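You operate a simulated robot arm through the tools that you are given. There is no shell and no other tool.

Carry out the task below with a simulated robot arm. There is one attempt and no reset: what you move stays moved.

TASK
Level the flow cup stand by its bubble, then run the paint into the steel cup.
Fine: turn the yellow foot knob alone, cup under before the lever opens, lever shut after, spill nothing. Set down upright: steel cup.

The check looks at the end state, three seconds after you hand in, the way a careful person would. Anything else that was tipped, shoved, dropped, spilled or broken makes it a failure.

THE ROBOT
A 6-joint arm with a three-finger gripper, fixed in place. Base frame: the origin is at the foot of the arm, x ahead of it, y to its left, z up. Readings come in mm, degrees, newtons and seconds.
Its first joint turns from -166.0 to 166.0 degrees. Payload 4.89 kg.
The TCP is the grasp point between the finger pads, 30 mm short of the fingertips. In the tool frame z runs along the fingers and y along their closing line. The gripper opens to 164 mm. The gripper's body begins 125 mm behind the TCP.
Orientation is that of the tool frame in the base frame, as a unit quaternion [w, x, y, z]. With the fingers straight down and closing along the base's y, the tool's x points along the base's -x, its y along +y and its z along -z.

THE INTERFACE
- The arm moves only by the tool servo_tool. Its arguments are lists of equal length, an entry for each row: "linear": the shift along the base's x, y, z in mm, a list of three; "delta_rot": the turn, a rotation vector about the base's x, y, z in rad, a list of three; "gripper": the gripper command, from -1 (shut) to 1 (fully open), values between in proportion. In form: {"linear": [[dx, dy, dz], ...], "delta_rot": [[rx, ry, rz], ...], "gripper": [gripper, ...]}. A call has 1 to 20 rows; each row shifts and turns the commanded pose from where the row before left it. Each row takes 0.2 s and may step no farther than 50 mm and 8.6 degrees from the row before; otherwise, or with a gripper value out of range, the whole call is refused. A pose out of reach is approached as far as the arm can. The call stops where the force on the tool passes 40 N (or 10 N more than at its start, if that is more) or the arm is blocked; 0.2 s more then pass. Each finger travels about 108 mm/s and halts on what it meets, pressing with about 43 N; the grip force reading is that of the motor and also rises with nothing between the fingers. The clock runs only during rows and for 0.2 s after the last one: add rows that do not move to give the fingers time. The reply holds the time, the measured pose of the TCP, the force on the tool along the base axes, the opening and the grip force, in the units named above and with some noise, with the torque about the TCP (base axes, N m) and any sound that the robot's microphone picked up.
- Cameras (640 x 400 px; columns grow to the right, rows downward): "scene" is fixed at [221.6, 500.2, 1653.3]; the picture's right is [-0.99, -0.12, 0.00], its down [-0.06, 0.48, -0.87] and it looks along [0.10, -0.87, -0.49] (base axes); focal length 329 px, centre (320, 200). "wrist" rides on the gripper at [76, -2, -152] in the tool frame; the picture's right is [0.02, 1.00, 0.00], its down [-0.88, 0.02, -0.47] and it looks along [-0.47, 0.01, 0.88] (tool axes); focal length 247 px, centre (320, 200). There is no depth. A picture from a camera that has moved, and an enlarged one, comes with that camera's place and axes in the base frame and with its lens.
- grab_frame(camera): a new picture of that camera. The clock stands still meanwhile.
- slide_trunk(by): slides the trunk up (or, below 0, down) by that many mm; the arm rides with it, the base frame stays. It gives what a move gives, with no picture.
- zoom(camera, box): a new picture of the part [left, top, right, bottom] of that camera's present view, enlarged. The clock stands still meanwhile.
- sign_off(): hands the job in; it is judged then, once.

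Nothing tells you positions but the pictures and the camera data. Unless the task says otherwise, let go and move clear before handing in.

The tools are called as name(argument=value, ...) on one line, values as JSON. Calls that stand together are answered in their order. servo_tool: Moves the arm, as the interface text tells. Its arguments: {"type":"object","properties":{"linear":{"type":"array","items":{"type":"array","items":{"type":"number"}}},"delta_rot":{"type":"array","items":{"type":"array","items":{"type":"number"}}},"gripper":{"type":"array","items":{"type":"number"}}},"required":["linear","delta_rot","gripper"]} The other tools are called the same way: slide_trunk (by) slides the trunk up or down; grab_frame (camera) takes a picture; zoom (camera, box) takes an enlarged picture of a part of a camera's view; sign_off () hands the job in.

At the start:

```text
time: 0.0
position: [242.0, -524.4, 1270.3]
tcp_rot: [0.0, 0.0, 1.0, 0.0]
force: [0.7, 0.1, 0.2]
ft_torque: [0.01, 0.02, 0.01]
gripper_width: 163.9
grasp_force: 0.0
trunk travel left (down, up): [-175.0, 215.0]
```

scene: 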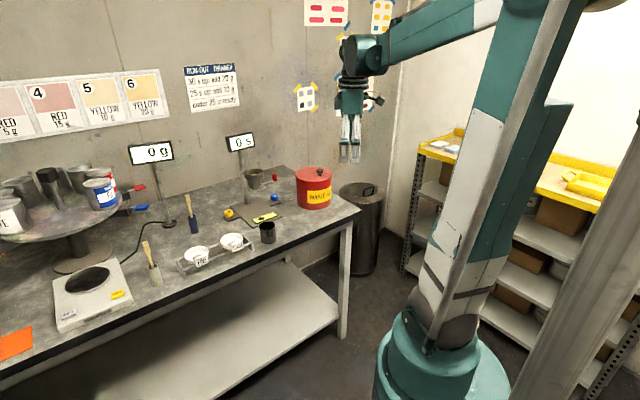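
wrist: 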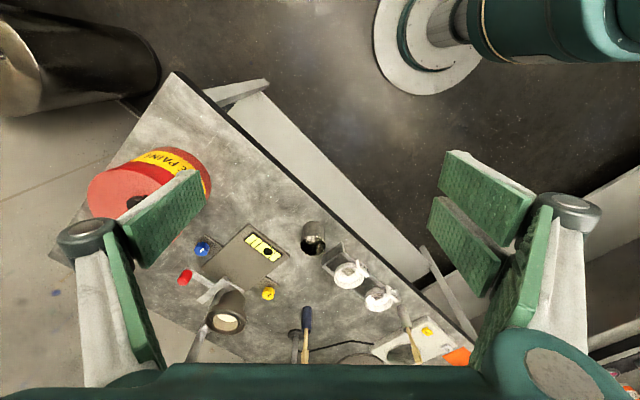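

I see a bench with a flow cup stand near the red can; it has yellow, blue and red parts. I'll zoom in to study the stand, the bubble and the cup before moving.

zoom(camera="scene", box=[210, 150, 340, 250])

zoom(camera="wrist", box=[160, 200, 360, 370])

zoom(camera="scene", box=[120, 50, 280, 170])

```text
4.00 times, centred on (275, 200) of scene
camera zoom: at [221.6, 500.2, 1653.3], right [-0.99, -0.12, 0.0], down [-0.06, 0.48, -0.87], along [0.1, -0.87, -0.49], focal length 1315 px, centre (500, 200)
```

zoom: 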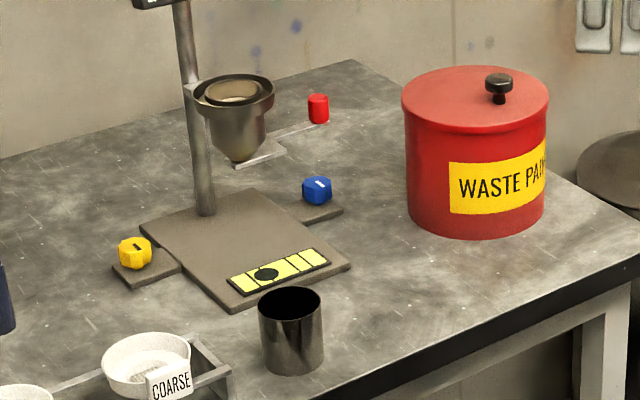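

```text
2.35 times, centred on (260, 285) of wrist
camera zoom: at [165.5, -526.0, 1420.2], right [-0.02, 1.0, 0.0], down [0.88, 0.02, 0.47], along [0.47, 0.01, -0.88], focal length 581 px, centre (461, 0)
```

zoom: 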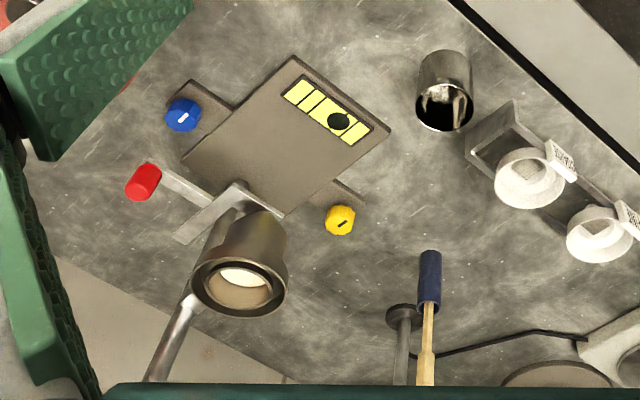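

```text
3.33 times, centred on (200, 110) of scene
camera zoom: at [221.6, 500.2, 1653.3], right [-0.99, -0.12, 0.0], down [-0.06, 0.48, -0.87], along [0.1, -0.87, -0.49], focal length 1096 px, centre (720, 500)
```

zoom: 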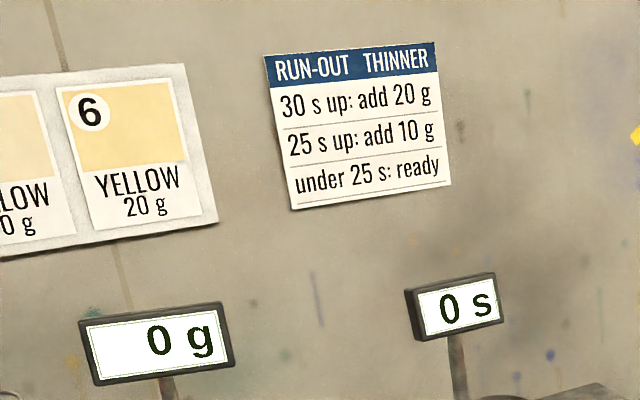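

Rough triangulation: bench at z≈875, steel cup near (548,-534), yellow knob near (755,-665,906), flow cup axis near (640,-715) with its nozzle at z≈1000, and the red lever near (582,-820,1015). I'll move the wrist camera closer, turned along the radial direction, for accurate views.

servo_tool(linear=[[46, 4, 0], [46, 4, 0], [46, 4, 0], [46, 4, 0], [46, 4, 0], [46, 4, 0], [0, 0, 0]], delta_rot=[[0, 0, -0.12], [0, 0, -0.12], [0, 0, -0.12], [0, 0, -0.12], [0, 0, -0.12], [0, 0, -0.12], [0, 0, 0]], gripper=[1, 1, 1, 1, 1, 1, 1])

grab_frame(camera="wrist")

grab_frame(camera="scene")

```text
time: 1.6
position: [518.7, -497.6, 1269.1]
tcp_rot: [0.001, 0.353, 0.936, 0.0]
force: [0.6, 0.1, 0.2]
ft_torque: [0.09, 0.17, -0.02]
gripper_width: 164.0
grasp_force: 0.1
trunk travel left (down, up): [-175.0, 215.0]
```

```text
taken
camera wrist: at [460.5, -449.1, 1420.1], right [0.64, 0.77, 0.0], down [0.67, -0.57, 0.47], along [0.36, -0.3, -0.88], focal length 247 px, centre (320, 200)
```

wrist: 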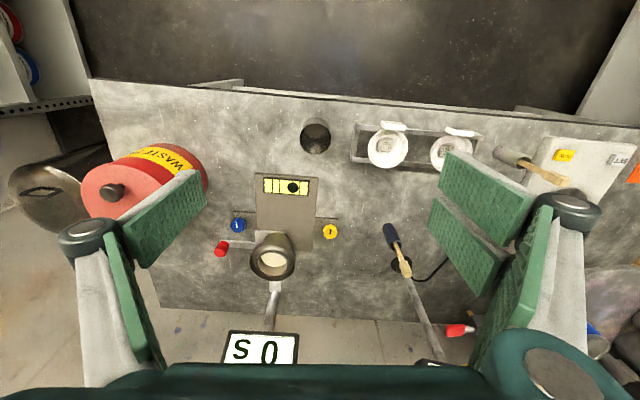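

```text
taken
```

scene: 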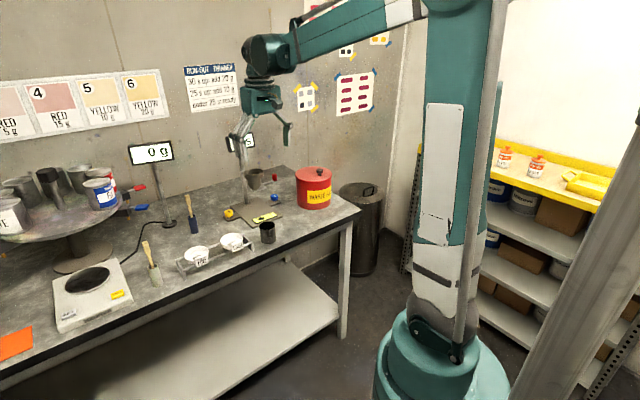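

The stand is now square to the wrist view. I'll zoom in on the stand and vial.

zoom(camera="wrist", box=[200, 160, 360, 290])

zoom(camera="wrist", box=[250, 165, 330, 215])

zoom(camera="scene", box=[225, 160, 295, 230])

```text
3.08 times, centred on (280, 225) of wrist
camera zoom: at [460.5, -449.1, 1420.1], right [0.64, 0.77, 0.0], down [0.67, -0.57, 0.47], along [0.36, -0.3, -0.88], focal length 760 px, centre (443, 123)
```

zoom: 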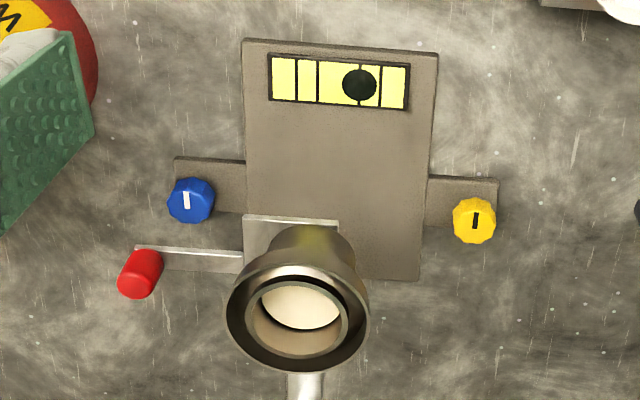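

```text
8.00 times, centred on (290, 190) of wrist
camera zoom: at [460.5, -449.1, 1420.1], right [0.64, 0.77, 0.0], down [0.67, -0.57, 0.47], along [0.36, -0.3, -0.88], focal length 1976 px, centre (560, 280)
```

zoom: 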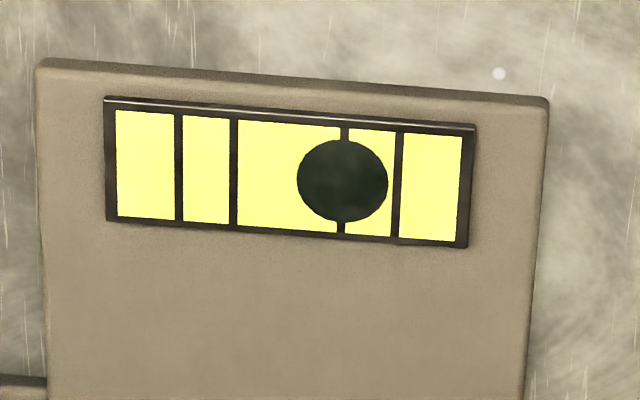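

```text
5.71 times, centred on (260, 195) of scene
camera zoom: at [221.6, 500.2, 1653.3], right [-0.99, -0.12, 0.0], down [-0.06, 0.48, -0.87], along [0.1, -0.87, -0.49], focal length 1879 px, centre (663, 229)
```

zoom: 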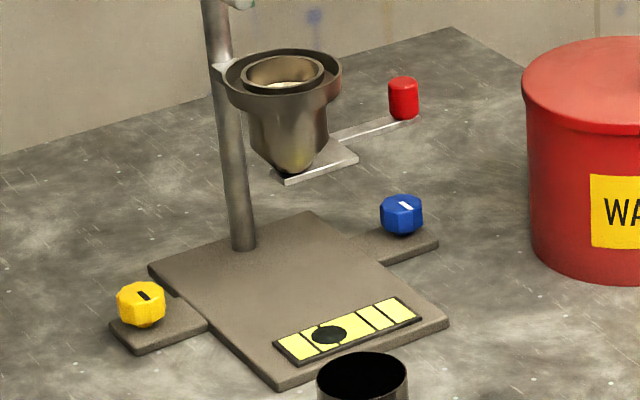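

The shutter plate under the nozzle connects to the red lever, and the bubble sits toward the yellow foot, so the yellow side is high. I put the yellow knob's top at about (749,-658,918). To stay clear of the flow cup and timer display I'll grip it with the tool yawed and leaning away, so I'm turning the tool and approaching high first.

servo_tool(linear=[[0, 0, 0], [0, 0, 0], [0, 0, 0], [15, -10, -10], [15, -10, -10], [15, -10, -10], [15, -10, -10], [15, -10, -10], [15, -10, -10], [15, -10, -10], [15, -10, -10], [0, 0, 0]], delta_rot=[[0, 0, -0.1407], [0, 0, -0.1407], [0, 0, -0.1407], [0, 0, -0.1407], [0, 0, -0.1407], [0, 0, -0.1407], [0, 0, -0.1407], [0, 0, -0.1407], [0, 0, -0.1407], [0, 0, -0.1407], [0, 0, -0.1407], [0, 0, 0]], gripper=[-0.1, -0.1, -0.1, -0.1, -0.1, -0.1, -0.1, -0.1, -0.1, -0.1, -0.1, -0.1])

grab_frame(camera="wrist")

grab_frame(camera="scene")

```text
time: 4.2
position: [638.5, -578.0, 1189.8]
tcp_rot: [0.0, 0.906, 0.423, 0.0]
force: [0.3, -1.0, -0.8]
ft_torque: [0.06, 0.08, -0.02]
gripper_width: 74.0
grasp_force: 0.1
trunk travel left (down, up): [-175.0, 215.0]
```

```text
taken
camera wrist: at [685.6, -520.5, 1339.3], right [0.78, -0.63, 0.0], down [-0.55, -0.69, 0.47], along [-0.3, -0.37, -0.88], focal length 247 px, centre (320, 200)
```

wrist: 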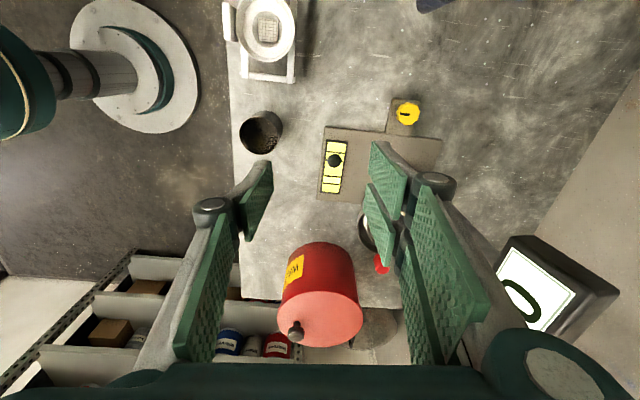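

```text
taken
```

scene: 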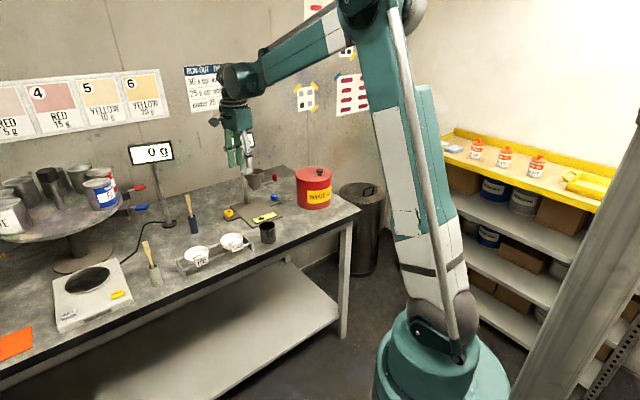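

The tool is over the stand and the view is clear. I'll zoom in to refine the knob position.

zoom(camera="wrist", box=[310, 80, 470, 210])

zoom(camera="scene", box=[180, 90, 310, 240])

```text
3.08 times, centred on (390, 145) of wrist
camera zoom: at [685.6, -520.5, 1339.3], right [0.78, -0.63, 0.0], down [-0.55, -0.69, 0.47], along [-0.3, -0.37, -0.88], focal length 760 px, centre (105, 369)
```

zoom: 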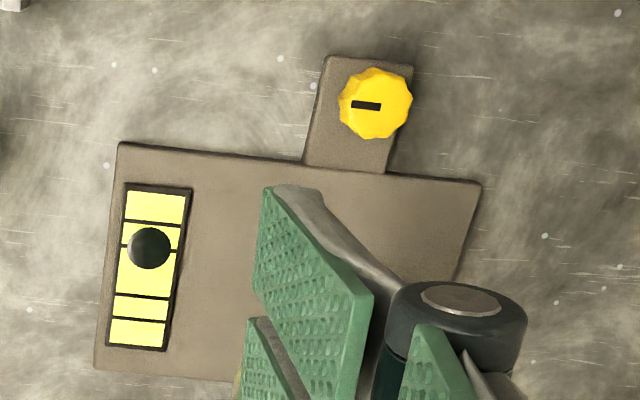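

```text
2.67 times, centred on (245, 165) of scene
camera zoom: at [221.6, 500.2, 1653.3], right [-0.99, -0.12, 0.0], down [-0.06, 0.48, -0.87], along [0.1, -0.87, -0.49], focal length 877 px, centre (520, 293)
```

zoom: 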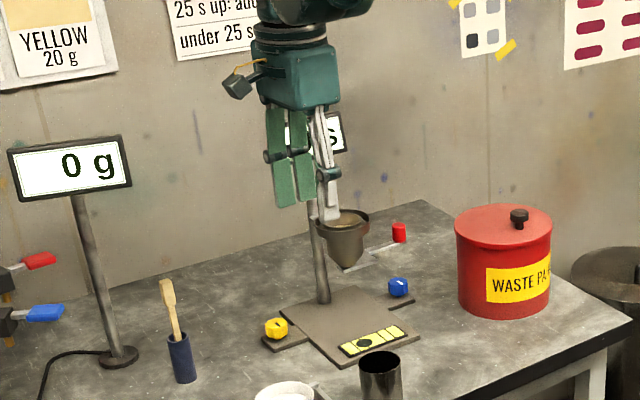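

The knob centre refines to about (751,-659.5). I'll move above it with a 15° lean away from the display, then look again.

servo_tool(linear=[[37, -27, 0], [37, -27, 0], [38, -27, 0], [0, 0, -45], [0, 0, -45], [0, 0, -45], [0, 0, -45], [0, 0, 0]], delta_rot=[[-0.1003, 0.0842, 0], [-0.1003, 0.0842, 0], [0, 0, 0], [0, 0, 0], [0, 0, 0], [0, 0, 0], [0, 0, 0], [0, 0, 0]], gripper=[-0.1, -0.1, -0.1, -0.1, -0.1, -0.1, -0.1, -0.1])

grab_frame(camera="wrist")

zoom(camera="scene", box=[180, 90, 310, 240])

```text
time: 6.0
position: [748.5, -660.4, 1008.8]
tcp_rot: [0.055, 0.898, 0.42, -0.118]
force: [1.2, 0.3, -0.5]
ft_torque: [0.04, 0.06, -0.03]
gripper_width: 73.5
grasp_force: 0.1
trunk travel left (down, up): [-175.0, 215.0]
```

```text
taken
camera wrist: at [820.9, -572.6, 1135.4], right [0.78, -0.63, -0.01], down [-0.45, -0.57, 0.69], along [-0.43, -0.53, -0.73], focal length 247 px, centre (320, 200)
```

wrist: 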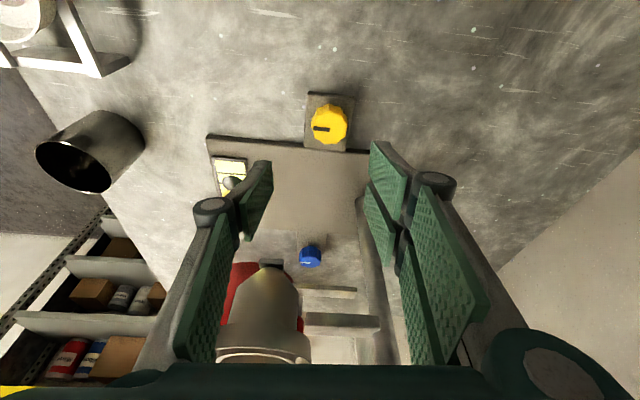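

```text
2.67 times, centred on (245, 165) of scene
camera zoom: at [221.6, 500.2, 1653.3], right [-0.99, -0.12, 0.0], down [-0.06, 0.48, -0.87], along [0.1, -0.87, -0.49], focal length 877 px, centre (520, 293)
```

zoom: 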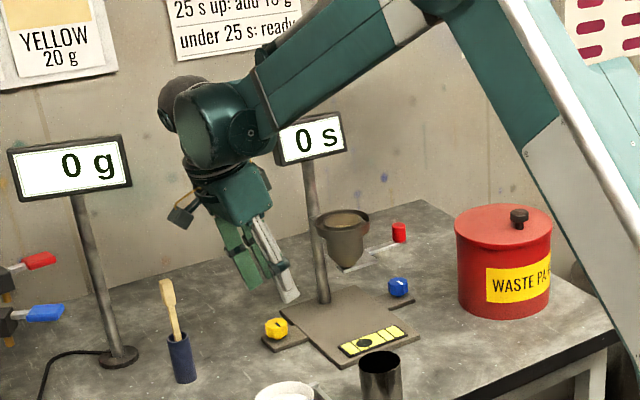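

The arm reaches and clears the display. I'll zoom on the knob to pin down its centre before descending.

zoom(camera="wrist", box=[290, 80, 370, 170])

zoom(camera="scene", box=[210, 190, 270, 230])

```text
4.44 times, centred on (330, 125) of wrist
camera zoom: at [820.9, -572.6, 1135.4], right [0.78, -0.63, -0.01], down [-0.45, -0.57, 0.69], along [-0.43, -0.53, -0.73], focal length 1098 px, centre (276, 533)
```

zoom: 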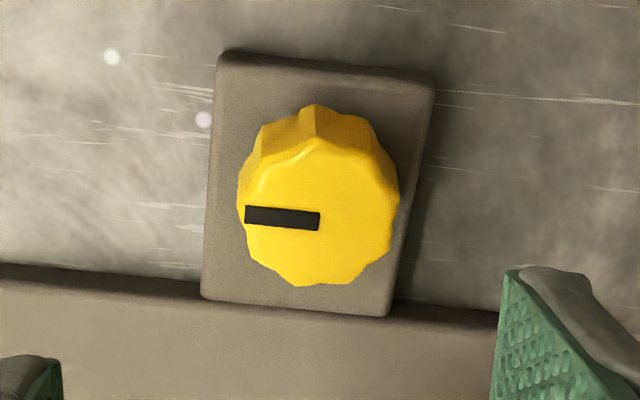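

```text
10.00 times, centred on (240, 210) of scene
camera zoom: at [221.6, 500.2, 1653.3], right [-0.99, -0.12, 0.0], down [-0.06, 0.48, -0.87], along [0.1, -0.87, -0.49], focal length 3288 px, centre (1120, 100)
```

zoom: 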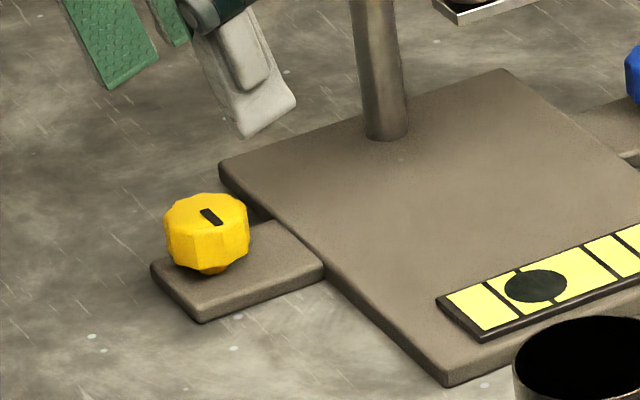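

The knob's top centre is about (757,-663.5,915), with diameter ≈34 mm. I'll lower to just above it and check the centring.

servo_tool(linear=[[8.5, -3, -24], [0, 0, -25], [0, 0, 0]], delta_rot=[[0, 0, 0], [0, 0, 0], [0, 0, 0]], gripper=[-0.1, -0.1, -0.1])

grab_frame(camera="wrist")

zoom(camera="scene", box=[210, 170, 270, 230])

grab_frame(camera="scene")

```text
time: 6.8
position: [758.2, -663.4, 961.1]
tcp_rot: [0.055, 0.898, 0.42, -0.118]
force: [0.0, 0.1, -0.7]
ft_torque: [0.0, 0.05, 0.02]
gripper_width: 73.9
grasp_force: 0.0
trunk travel left (down, up): [-175.0, 215.0]
```

```text
taken
camera wrist: at [828.7, -576.4, 1086.9], right [0.78, -0.63, -0.01], down [-0.45, -0.57, 0.69], along [-0.43, -0.53, -0.73], focal length 247 px, centre (320, 200)
```

wrist: 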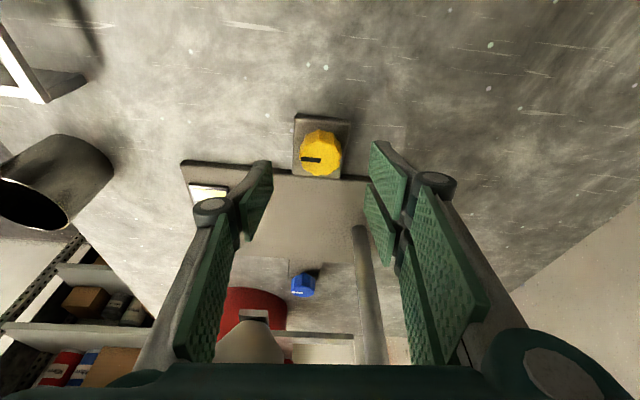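

```text
6.67 times, centred on (240, 200) of scene
camera zoom: at [221.6, 500.2, 1653.3], right [-0.99, -0.12, 0.0], down [-0.06, 0.48, -0.87], along [0.1, -0.87, -0.49], focal length 2192 px, centre (853, 200)
```

zoom: 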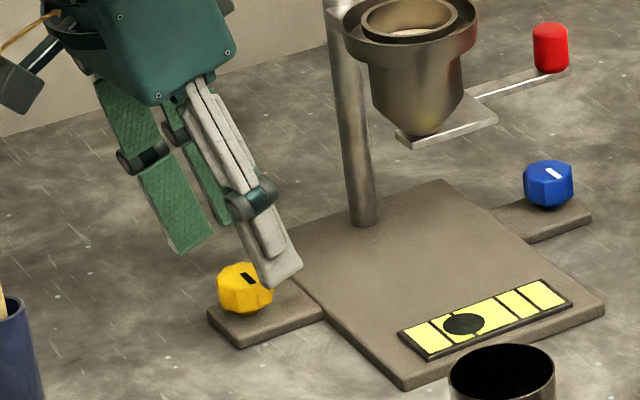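

```text
taken
```

scene: 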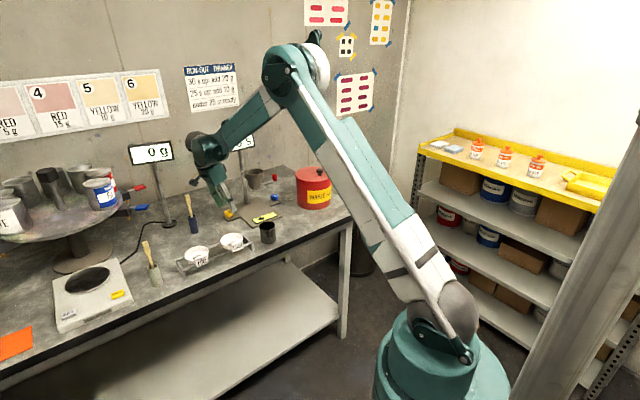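

The knob is centred between the fingers. I'll descend to TCP z≈931 so the tips stay just above the tab, then close gently on the knob.

servo_tool(linear=[[-1, 0, -15], [0, 0, -15], [0, 0, 0]], delta_rot=[[0, 0, 0], [0, 0, 0], [0, 0, 0]], gripper=[-0.1, -0.1, -0.1])

grab_frame(camera="wrist")

zoom(camera="scene", box=[210, 180, 270, 230])

```text
time: 7.6
position: [756.5, -664.5, 930.9]
tcp_rot: [0.056, 0.898, 0.42, -0.118]
force: [-0.1, -0.6, -0.8]
ft_torque: [-0.02, 0.01, -0.03]
gripper_width: 73.8
grasp_force: 0.1
trunk travel left (down, up): [-175.0, 215.0]
```

```text
taken
camera wrist: at [826.8, -577.8, 1056.7], right [0.78, -0.63, -0.01], down [-0.45, -0.57, 0.69], along [-0.43, -0.53, -0.73], focal length 247 px, centre (320, 200)
```

wrist: 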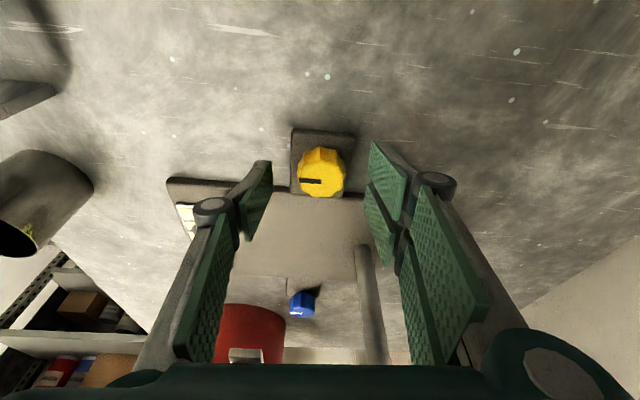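

```text
8.00 times, centred on (240, 205) of scene
camera zoom: at [221.6, 500.2, 1653.3], right [-0.99, -0.12, 0.0], down [-0.06, 0.48, -0.87], along [0.1, -0.87, -0.49], focal length 2631 px, centre (960, 160)
```

zoom: 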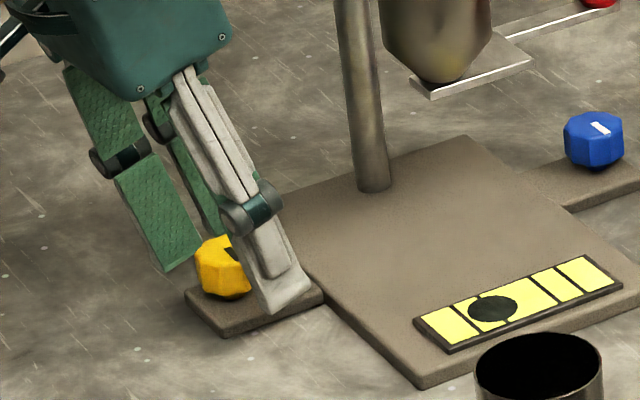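

The tips straddle the knob just above the tab. I'm closing on it now.

servo_tool(linear=[[0, 0, 0], [0, 0, 0], [0, 0, 0]], delta_rot=[[0, 0, 0], [0, 0, 0], [0, 0, 0]], gripper=[-0.4, -0.7, -0.7])

zoom(camera="scene", box=[210, 180, 290, 230])

grab_frame(camera="wrist")

```text
time: 8.4
position: [756.0, -665.0, 930.6]
tcp_rot: [0.055, 0.899, 0.419, -0.117]
force: [11.7, -9.7, 4.8]
ft_torque: [-0.34, -0.54, 0.01]
gripper_width: 32.5
grasp_force: 45.3
trunk travel left (down, up): [-175.0, 215.0]
```

```text
8.00 times, centred on (250, 205) of scene
camera zoom: at [221.6, 500.2, 1653.3], right [-0.99, -0.12, 0.0], down [-0.06, 0.48, -0.87], along [0.1, -0.87, -0.49], focal length 2631 px, centre (880, 160)
```

zoom: 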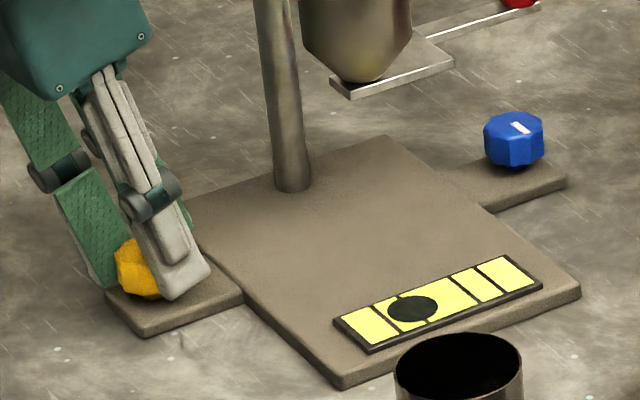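

```text
taken
camera wrist: at [827.4, -578.1, 1056.8], right [0.78, -0.63, -0.01], down [-0.45, -0.57, 0.69], along [-0.43, -0.53, -0.73], focal length 247 px, centre (320, 200)
```

wrist: 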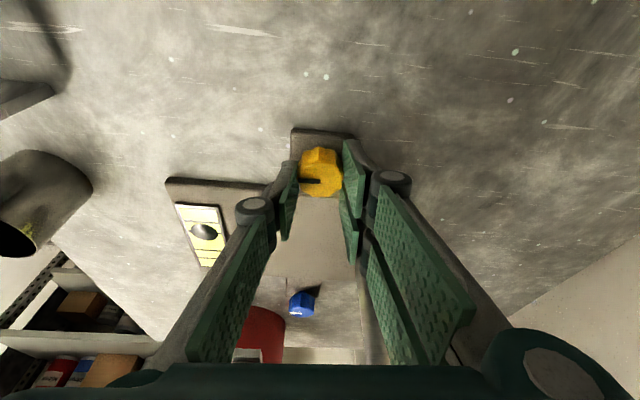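

The knob is gripped, but a 15 N side force shows I'm slightly off centre. I'll shift about 1 mm to relieve it.

servo_tool(linear=[[0.8, -0.65, 0], [0, 0, 0]], delta_rot=[[0, 0, 0], [0, 0, 0]], gripper=[-0.7, -0.7])

```text
time: 9.0
position: [756.5, -664.6, 929.9]
tcp_rot: [0.055, 0.898, 0.42, -0.119]
force: [-5.2, -1.3, -1.8]
ft_torque: [0.0, 0.08, -0.02]
gripper_width: 32.7
grasp_force: 45.1
trunk travel left (down, up): [-175.0, 215.0]
```

The side force is nearly gone. I'll try a small counter-clockwise turn of about 15° and watch the bubble.

servo_tool(linear=[[0, 0, 0], [0, 0, 0], [0, 0, 0], [0, 0, 0]], delta_rot=[[0, 0, 0.087], [0, 0, 0.087], [0, 0, 0.087], [0, 0, 0]], gripper=[-0.7, -0.7, -0.7, -0.7])

zoom(camera="scene", box=[210, 180, 290, 230])

grab_frame(camera="wrist")

```text
time: 10.0
position: [755.9, -665.5, 930.6]
tcp_rot: [0.071, 0.836, 0.533, -0.11]
force: [-22.5, -6.1, -3.0]
ft_torque: [-0.52, 0.78, 0.0]
gripper_width: 32.5
grasp_force: 44.9
trunk travel left (down, up): [-175.0, 215.0]
```

```text
8.00 times, centred on (250, 205) of scene
camera zoom: at [221.6, 500.2, 1653.3], right [-0.99, -0.12, 0.0], down [-0.06, 0.48, -0.87], along [0.1, -0.87, -0.49], focal length 2631 px, centre (880, 160)
```

zoom: 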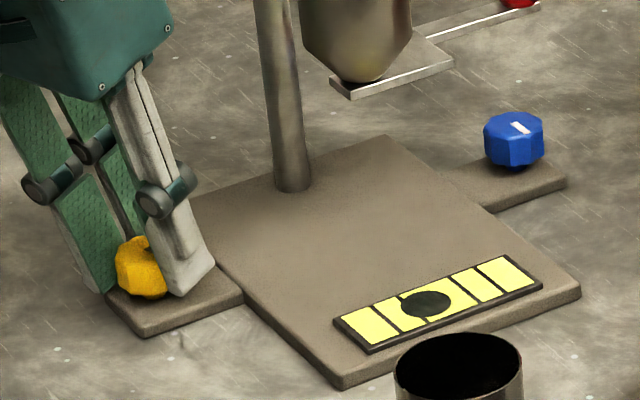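

```text
taken
camera wrist: at [802.9, -562.8, 1056.8], right [0.92, -0.4, -0.01], down [-0.29, -0.67, 0.69], along [-0.28, -0.63, -0.73], focal length 247 px, centre (320, 200)
```

wrist: 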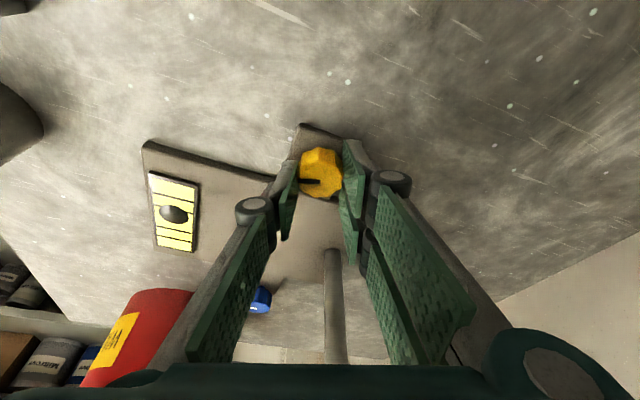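

The counter-clockwise turn moves the bubble the right way, about 1 px per degree. It needs roughly 11° more, so I'll relieve the side force and continue.

servo_tool(linear=[[-0.9, 0.4, 0], [0, 0, 0], [0, 0, 0], [0, 0, 0]], delta_rot=[[0, 0, 0], [0, 0, 0.087], [0, 0, 0.087], [0, 0, 0]], gripper=[-0.7, -0.7, -0.7, -0.7])

zoom(camera="scene", box=[245, 205, 285, 230])

zoom(camera="wrist", box=[110, 150, 230, 260])

```text
time: 11.0
position: [756.5, -664.9, 931.6]
tcp_rot: [0.08, 0.787, 0.604, -0.103]
force: [-10.0, -23.0, 13.0]
ft_torque: [-0.86, 0.13, -0.01]
gripper_width: 32.0
grasp_force: 44.8
trunk travel left (down, up): [-175.0, 215.0]
```

```text
16.00 times, centred on (265, 218) of scene
camera zoom: at [221.6, 500.2, 1653.3], right [-0.99, -0.12, 0.0], down [-0.06, 0.48, -0.87], along [0.1, -0.87, -0.49], focal length 5261 px, centre (1200, -80)
```

zoom: 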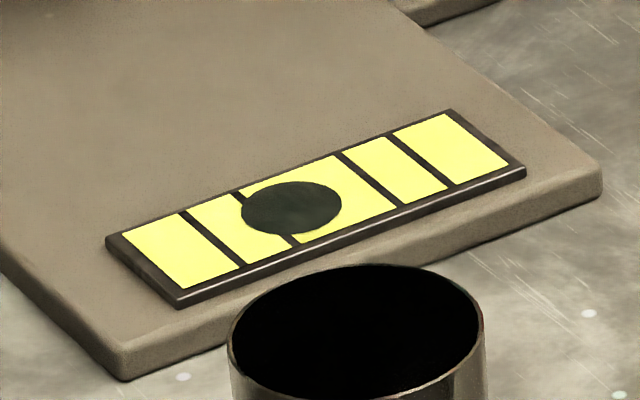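

```text
3.64 times, centred on (170, 205) of wrist
camera zoom: at [784.3, -555.6, 1056.8], right [0.97, -0.24, 0.0], down [-0.17, -0.71, 0.69], along [-0.17, -0.66, -0.73], focal length 898 px, centre (866, 182)
```

zoom: 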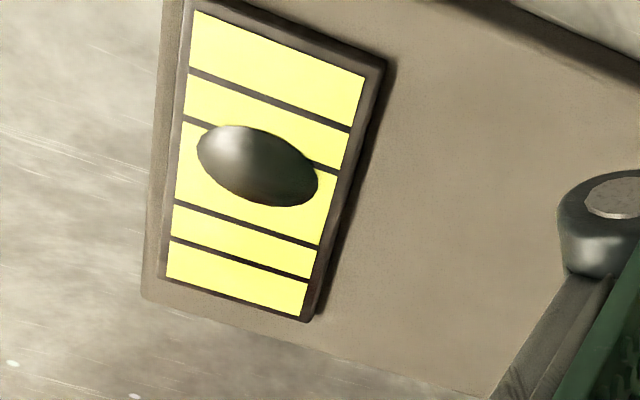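

The bubble didn't move much on this last turn, so either it lags or the knob slipped. I'll wait a moment and inspect the knob pointer.

servo_tool(linear=[[0, 0, 0], [0, 0, 0], [0, 0, 0]], delta_rot=[[0, 0, 0], [0, 0, 0], [0, 0, 0]], gripper=[-0.7, -0.7, -0.7])

zoom(camera="wrist", box=[270, 110, 370, 210])

zoom(camera="scene", box=[245, 205, 285, 230])

zoom(camera="scene", box=[205, 180, 255, 230])

```text
time: 11.8
position: [755.8, -665.0, 930.5]
tcp_rot: [0.08, 0.787, 0.603, -0.103]
force: [-3.6, -29.4, 20.1]
ft_torque: [-0.93, -0.12, 0.01]
gripper_width: 32.3
grasp_force: 44.8
trunk travel left (down, up): [-175.0, 215.0]
```

```text
4.00 times, centred on (320, 160) of wrist
camera zoom: at [784.4, -555.5, 1056.7], right [0.97, -0.24, 0.0], down [-0.17, -0.71, 0.69], along [-0.17, -0.66, -0.73], focal length 988 px, centre (320, 360)
```

zoom: 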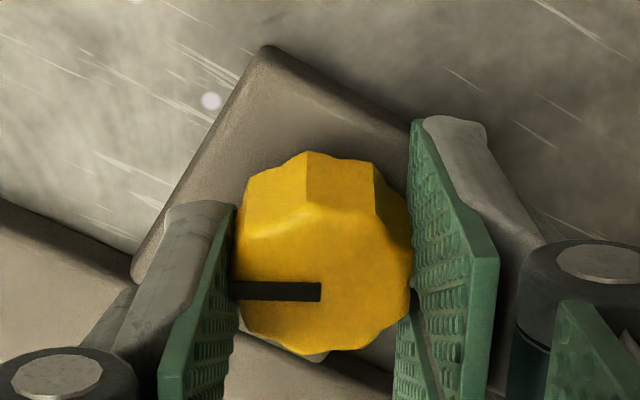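

```text
16.00 times, centred on (265, 218) of scene
camera zoom: at [221.6, 500.2, 1653.3], right [-0.99, -0.12, 0.0], down [-0.06, 0.48, -0.87], along [0.1, -0.87, -0.49], focal length 5261 px, centre (1200, -80)
```

zoom: 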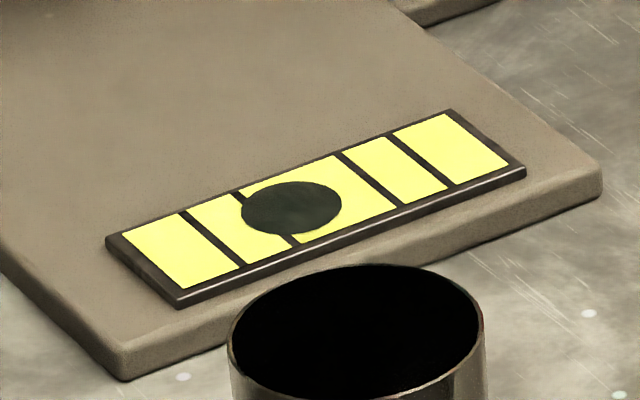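

```text
8.00 times, centred on (230, 205) of scene
camera zoom: at [221.6, 500.2, 1653.3], right [-0.99, -0.12, 0.0], down [-0.06, 0.48, -0.87], along [0.1, -0.87, -0.49], focal length 2631 px, centre (1040, 160)
```

zoom: 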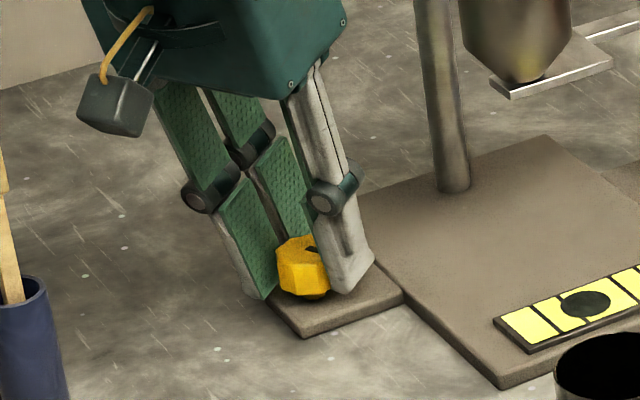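

The knob turned with the tool, but side forces may be disturbing the stand. I'll release the grip and read the bubble unloaded.

servo_tool(linear=[[0, 0, 0], [0, 0, 0], [0, 0, 0]], delta_rot=[[0, 0, 0], [0, 0, 0], [0, 0, 0]], gripper=[-0.3, -0.3, -0.3])

zoom(camera="wrist", box=[270, 110, 370, 210])

zoom(camera="scene", box=[245, 205, 285, 230])

```text
time: 12.6
position: [757.2, -664.1, 931.7]
tcp_rot: [0.08, 0.787, 0.603, -0.103]
force: [-0.5, -0.1, -0.3]
ft_torque: [-0.05, 0.02, 0.04]
gripper_width: 57.4
grasp_force: 0.0
trunk travel left (down, up): [-175.0, 215.0]
```

```text
4.00 times, centred on (320, 160) of wrist
camera zoom: at [785.1, -554.5, 1056.1], right [0.97, -0.24, -0.01], down [-0.17, -0.71, 0.68], along [-0.17, -0.66, -0.73], focal length 988 px, centre (320, 360)
```

zoom: 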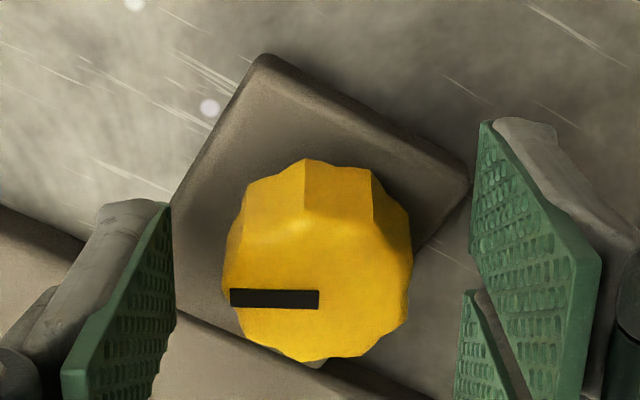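

```text
16.00 times, centred on (265, 218) of scene
camera zoom: at [221.6, 500.2, 1653.3], right [-0.99, -0.12, 0.0], down [-0.06, 0.48, -0.87], along [0.1, -0.87, -0.49], focal length 5261 px, centre (1200, -80)
```

zoom: 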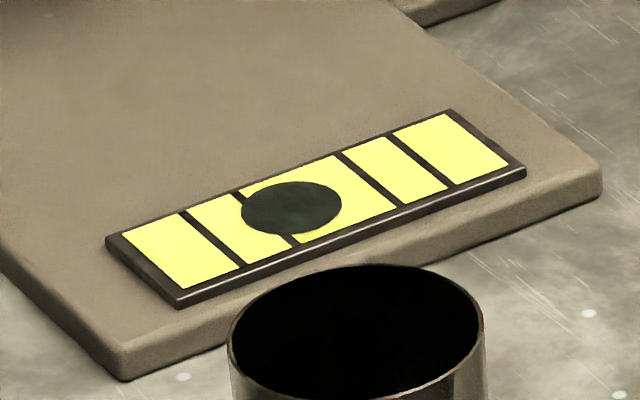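

Unloaded, the bubble is partway there and still about half a bubble toward yellow. The knob centre is about 3 mm off my axis, which explains the side load, so I'll re-centre, regrip and turn another 10°.

servo_tool(linear=[[-1.2, -2.4, 0], [0, 0, 0], [0, 0, 0]], delta_rot=[[0, 0, 0], [0, 0, 0], [0, 0, 0]], gripper=[-0.3, -0.7, -0.7])

servo_tool(linear=[[0, 0, 0], [0, 0, 0], [0, 0, 0]], delta_rot=[[0, 0, 0.087], [0, 0, 0.087], [0, 0, 0]], gripper=[-0.7, -0.7, -0.7])

zoom(camera="scene", box=[245, 205, 285, 230])

zoom(camera="wrist", box=[270, 110, 370, 210])

```text
time: 13.4
position: [756.4, -665.3, 930.0]
tcp_rot: [0.079, 0.787, 0.604, -0.103]
force: [2.6, 1.3, 0.1]
ft_torque: [0.06, -0.08, 0.0]
gripper_width: 32.2
grasp_force: 45.5
trunk travel left (down, up): [-175.0, 215.0]
```

```text
time: 14.2
position: [756.4, -666.3, 930.7]
tcp_rot: [0.088, 0.731, 0.67, -0.096]
force: [2.8, -3.2, -4.6]
ft_torque: [-0.21, 0.13, 0.01]
gripper_width: 32.2
grasp_force: 44.8
trunk travel left (down, up): [-175.0, 215.0]
```

```text
16.00 times, centred on (265, 218) of scene
camera zoom: at [221.6, 500.2, 1653.3], right [-0.99, -0.12, 0.0], down [-0.06, 0.48, -0.87], along [0.1, -0.87, -0.49], focal length 5261 px, centre (1200, -80)
```

zoom: 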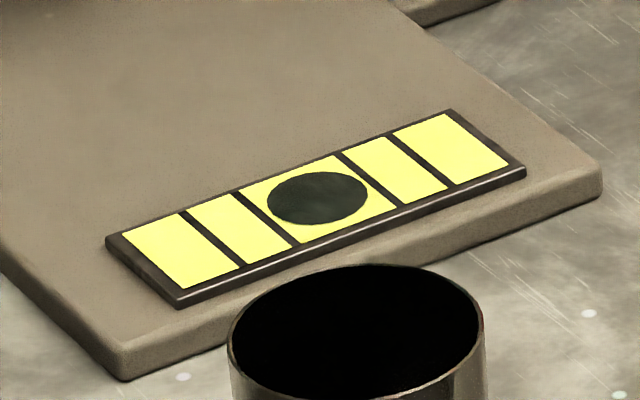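

```text
4.00 times, centred on (320, 160) of wrist
camera zoom: at [765.1, -553.8, 1056.0], right [1.0, -0.07, -0.01], down [-0.04, -0.73, 0.69], along [-0.05, -0.68, -0.73], focal length 988 px, centre (320, 360)
```

zoom: 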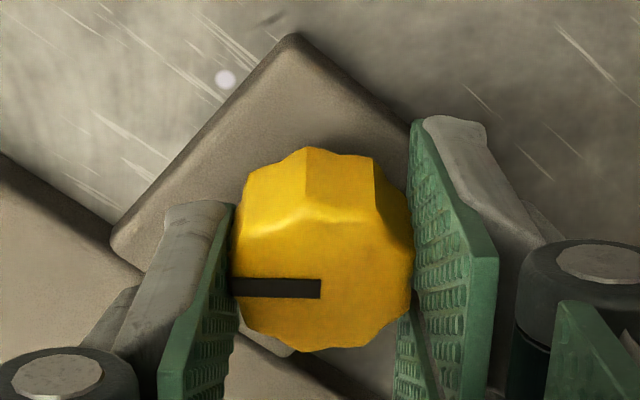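

The bubble is now centred between the inner lines. I'll release, rise straight up and verify unloaded.

servo_tool(linear=[[0, 0, 0], [0, 0, 0], [0, 0, 20], [0, 0, 45], [0, 0, 45], [0, 0, 0]], delta_rot=[[0, 0, 0], [0, 0, 0], [0, 0, 0], [0, 0, 0], [0, 0, 0], [0, 0, 0]], gripper=[-0.2, -0.2, -0.1, -0.1, -0.1, -0.1])

zoom(camera="scene", box=[245, 205, 285, 230])

grab_frame(camera="wrist")

grab_frame(camera="scene")

```text
time: 15.6
position: [755.5, -665.7, 1041.1]
tcp_rot: [0.088, 0.732, 0.669, -0.096]
force: [-0.6, 0.3, 0.2]
ft_torque: [-0.02, -0.08, 0.05]
gripper_width: 74.1
grasp_force: 0.0
trunk travel left (down, up): [-175.0, 215.0]
```

```text
16.00 times, centred on (265, 218) of scene
camera zoom: at [221.6, 500.2, 1653.3], right [-0.99, -0.12, 0.0], down [-0.06, 0.48, -0.87], along [0.1, -0.87, -0.49], focal length 5261 px, centre (1200, -80)
```

zoom: 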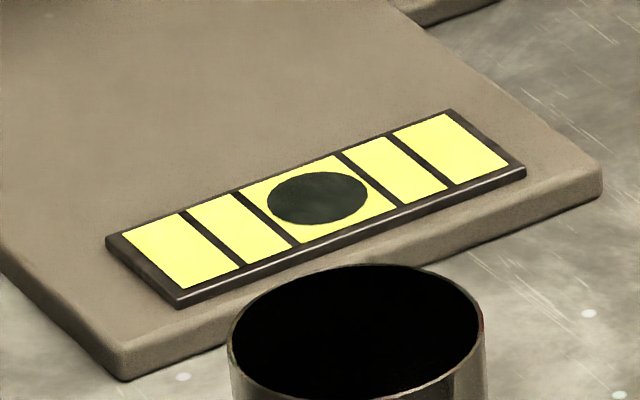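

```text
taken
camera wrist: at [764.2, -553.5, 1166.4], right [1.0, -0.07, -0.01], down [-0.05, -0.73, 0.69], along [-0.05, -0.68, -0.73], focal length 247 px, centre (320, 200)
```

wrist: 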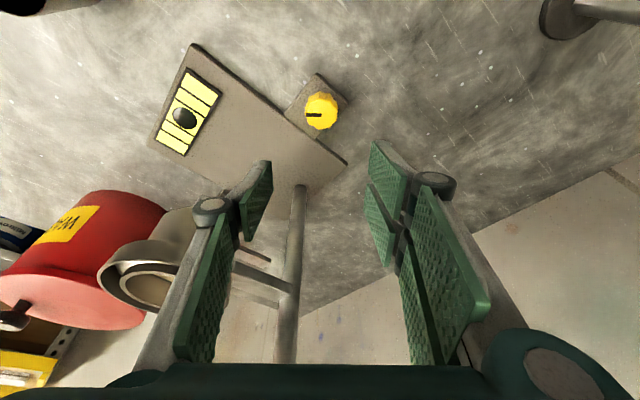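

```text
taken
```

scene: 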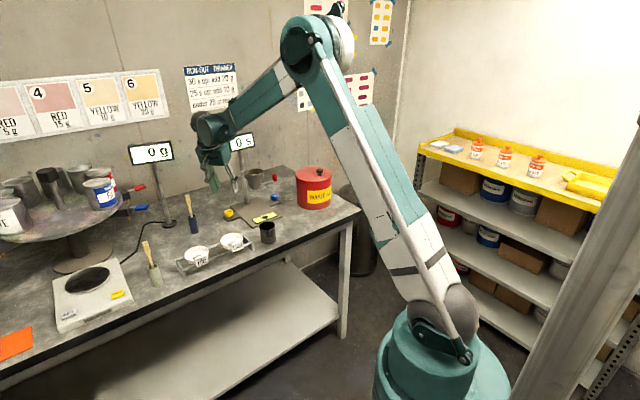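

The stand reads level with the gripper clear. Next I'll study the lever and nozzle, then back off toward the robot.

zoom(camera="scene", box=[235, 160, 285, 200])

servo_tool(linear=[[0, 0, 45], [0, 0, 45], [0, 0, 45], [-35, 35, 0], [-35, 35, 0], [-35, 35, 0], [-35, 35, 0], [-35, 30, 0], [-35, 20, 0], [0, 0, 0]], delta_rot=[[0, 0, 0], [0, 0, 0], [0, 0, 0], [0, 0, 0.13], [0, 0, 0.13], [0, 0, 0.13], [0, 0, 0.13], [0, 0, 0.13], [0, 0, 0.13], [0, 0, 0.13]], gripper=[-0.1, -0.1, -0.1, 0.2, 0.2, 0.2, 0.2, 0.2, 0.2, 0.2])

grab_frame(camera="wrist")

```text
10.00 times, centred on (260, 180) of scene
camera zoom: at [221.6, 500.2, 1653.3], right [-0.99, -0.12, 0.0], down [-0.06, 0.48, -0.87], along [0.1, -0.87, -0.49], focal length 3288 px, centre (920, 400)
```

zoom: 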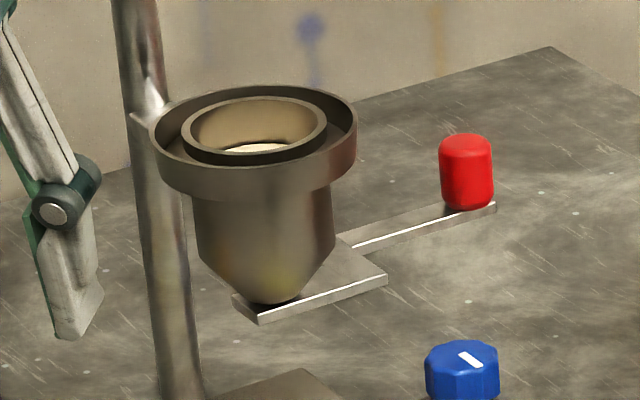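

```text
time: 17.8
position: [544.0, -475.7, 1174.6]
tcp_rot: [0.121, 0.362, 0.923, -0.048]
force: [-0.7, 0.8, -0.1]
ft_torque: [-0.12, -0.08, 0.02]
gripper_width: 98.3
grasp_force: 0.1
trunk travel left (down, up): [-175.0, 215.0]
```

```text
taken
camera wrist: at [460.4, -400.6, 1299.9], right [0.66, 0.75, -0.01], down [0.55, -0.48, 0.69], along [0.51, -0.46, -0.73], focal length 247 px, centre (320, 200)
```

wrist: 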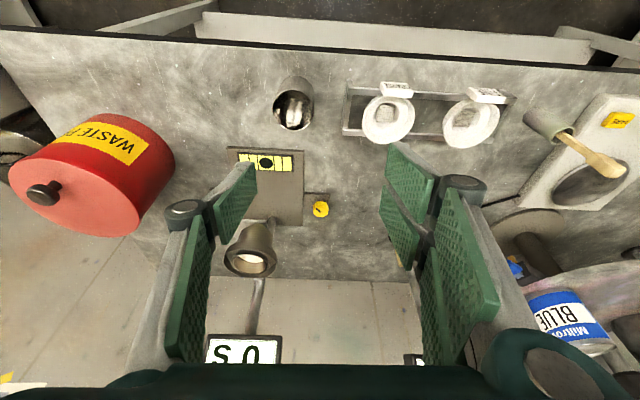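

I'll check the bubble from above and pin down the steel cup.

zoom(camera="wrist", box=[220, 140, 340, 220])

zoom(camera="wrist", box=[250, 60, 340, 150])

```text
5.00 times, centred on (280, 180) of wrist
camera zoom: at [460.4, -400.6, 1299.9], right [0.66, 0.75, -0.01], down [0.55, -0.48, 0.69], along [0.51, -0.46, -0.73], focal length 1235 px, centre (520, 300)
```

zoom: 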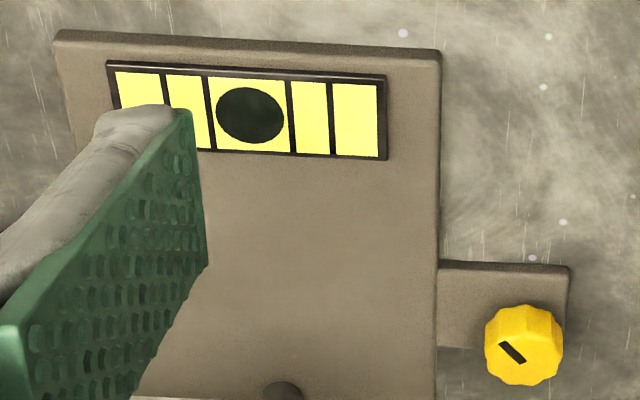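

```text
4.44 times, centred on (295, 105) of wrist
camera zoom: at [460.4, -400.6, 1299.9], right [0.66, 0.75, -0.01], down [0.55, -0.48, 0.69], along [0.51, -0.46, -0.73], focal length 1098 px, centre (431, 622)
```

zoom: 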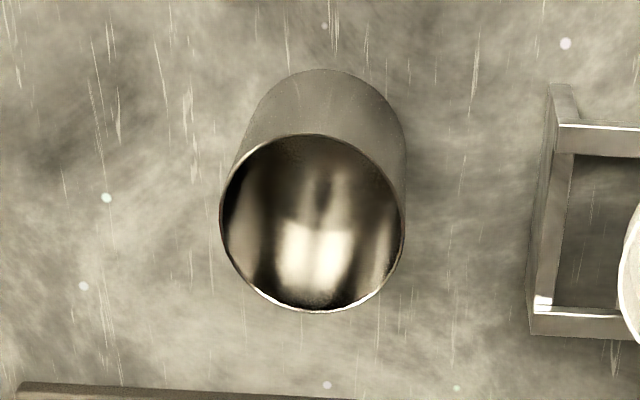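

The bubble also reads centred from this angle. The cup is at about (546,-533), Ø≈62 mm, with its top at z≈944. I'll tilt the tool to 45° and move to a pre-grasp behind the cup on the robot side.

servo_tool(linear=[[-12, 0, -34], [-12, 0, -34], [-12, 0, -34], [-12, 0, -34], [-12, 0, -35], [0, 0, 0]], delta_rot=[[-0.0893, -0.0958, 0], [-0.0893, -0.0958, 0], [-0.0893, -0.0958, 0], [-0.0893, -0.0958, 0], [0, 0, 0], [0, 0, 0]], gripper=[0.2, 0.2, 0.2, 0.2, 0.2, 0.2])

grab_frame(camera="wrist")

grab_frame(camera="scene")

```text
time: 19.2
position: [483.3, -473.8, 1004.9]
tcp_rot: [0.357, 0.337, 0.859, -0.141]
force: [-0.2, 0.1, 0.6]
ft_torque: [0.03, 0.03, -0.01]
gripper_width: 98.2
grasp_force: 0.0
trunk travel left (down, up): [-175.0, 215.0]
```

```text
taken
camera wrist: at [364.5, -366.8, 1056.6], right [0.67, 0.74, -0.02], down [0.22, -0.18, 0.96], along [0.71, -0.65, -0.29], focal length 247 px, centre (320, 200)
```

wrist: 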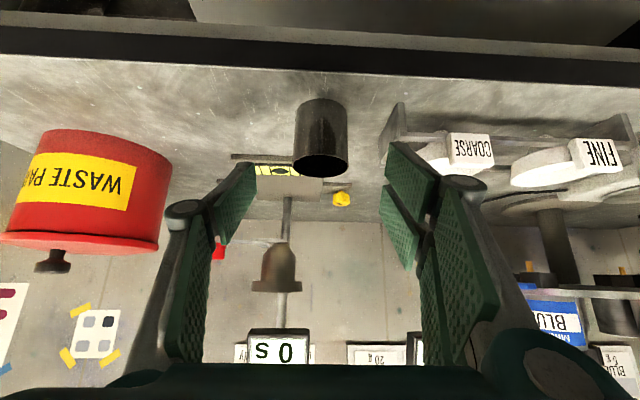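

```text
taken
```

scene: 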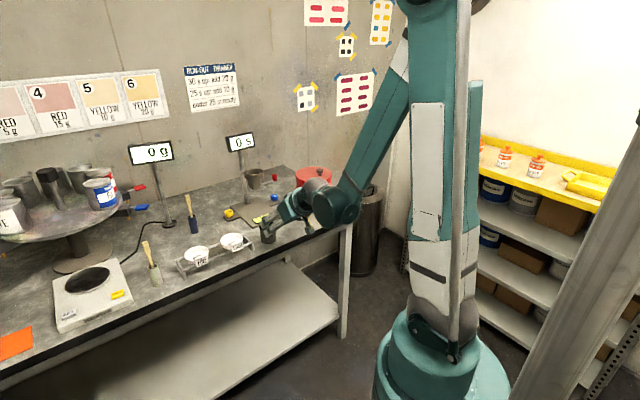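

This view is upside down, but the cup is centred between the fingers and matches my estimate. I'll move in along the finger axis to the cup.

servo_tool(linear=[[16, -15, -22], [16, -15, -22], [16, -15, -22], [14.7, -14.2, -21], [0, 0, 0]], delta_rot=[[0, 0, 0], [0, 0, 0], [0, 0, 0], [0, 0, 0], [0, 0, 0]], gripper=[0.2, 0.2, 0.2, 0.2, 0.2])

grab_frame(camera="wrist")

zoom(camera="scene", box=[220, 180, 380, 280])

```text
time: 20.4
position: [550.0, -535.8, 918.2]
tcp_rot: [0.356, 0.338, 0.86, -0.141]
force: [-0.3, 1.7, 14.5]
ft_torque: [0.68, -0.46, 0.15]
gripper_width: 100.9
grasp_force: 2.1
trunk travel left (down, up): [-175.0, 215.0]
```

```text
taken
camera wrist: at [429.7, -427.2, 970.2], right [0.67, 0.74, -0.02], down [0.22, -0.18, 0.96], along [0.71, -0.65, -0.29], focal length 247 px, centre (320, 200)
```

wrist: 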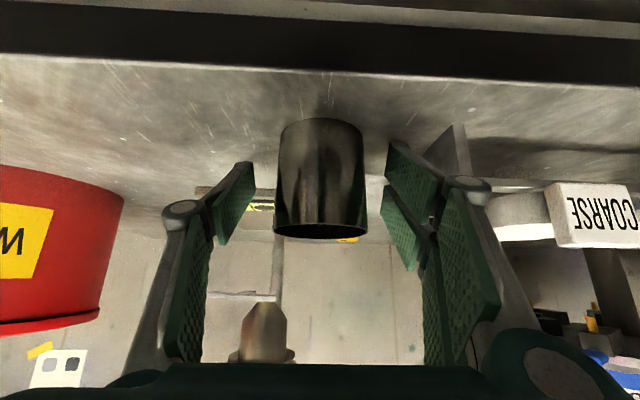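

```text
4.00 times, centred on (300, 230) of scene
camera zoom: at [221.6, 500.2, 1653.3], right [-0.99, -0.12, 0.0], down [-0.06, 0.48, -0.87], along [0.1, -0.87, -0.49], focal length 1315 px, centre (400, 80)
```

zoom: 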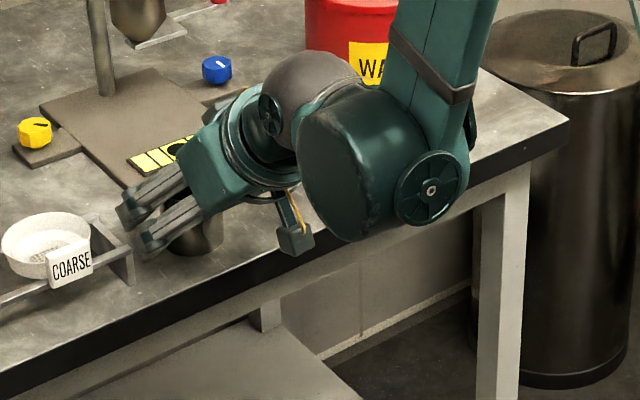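

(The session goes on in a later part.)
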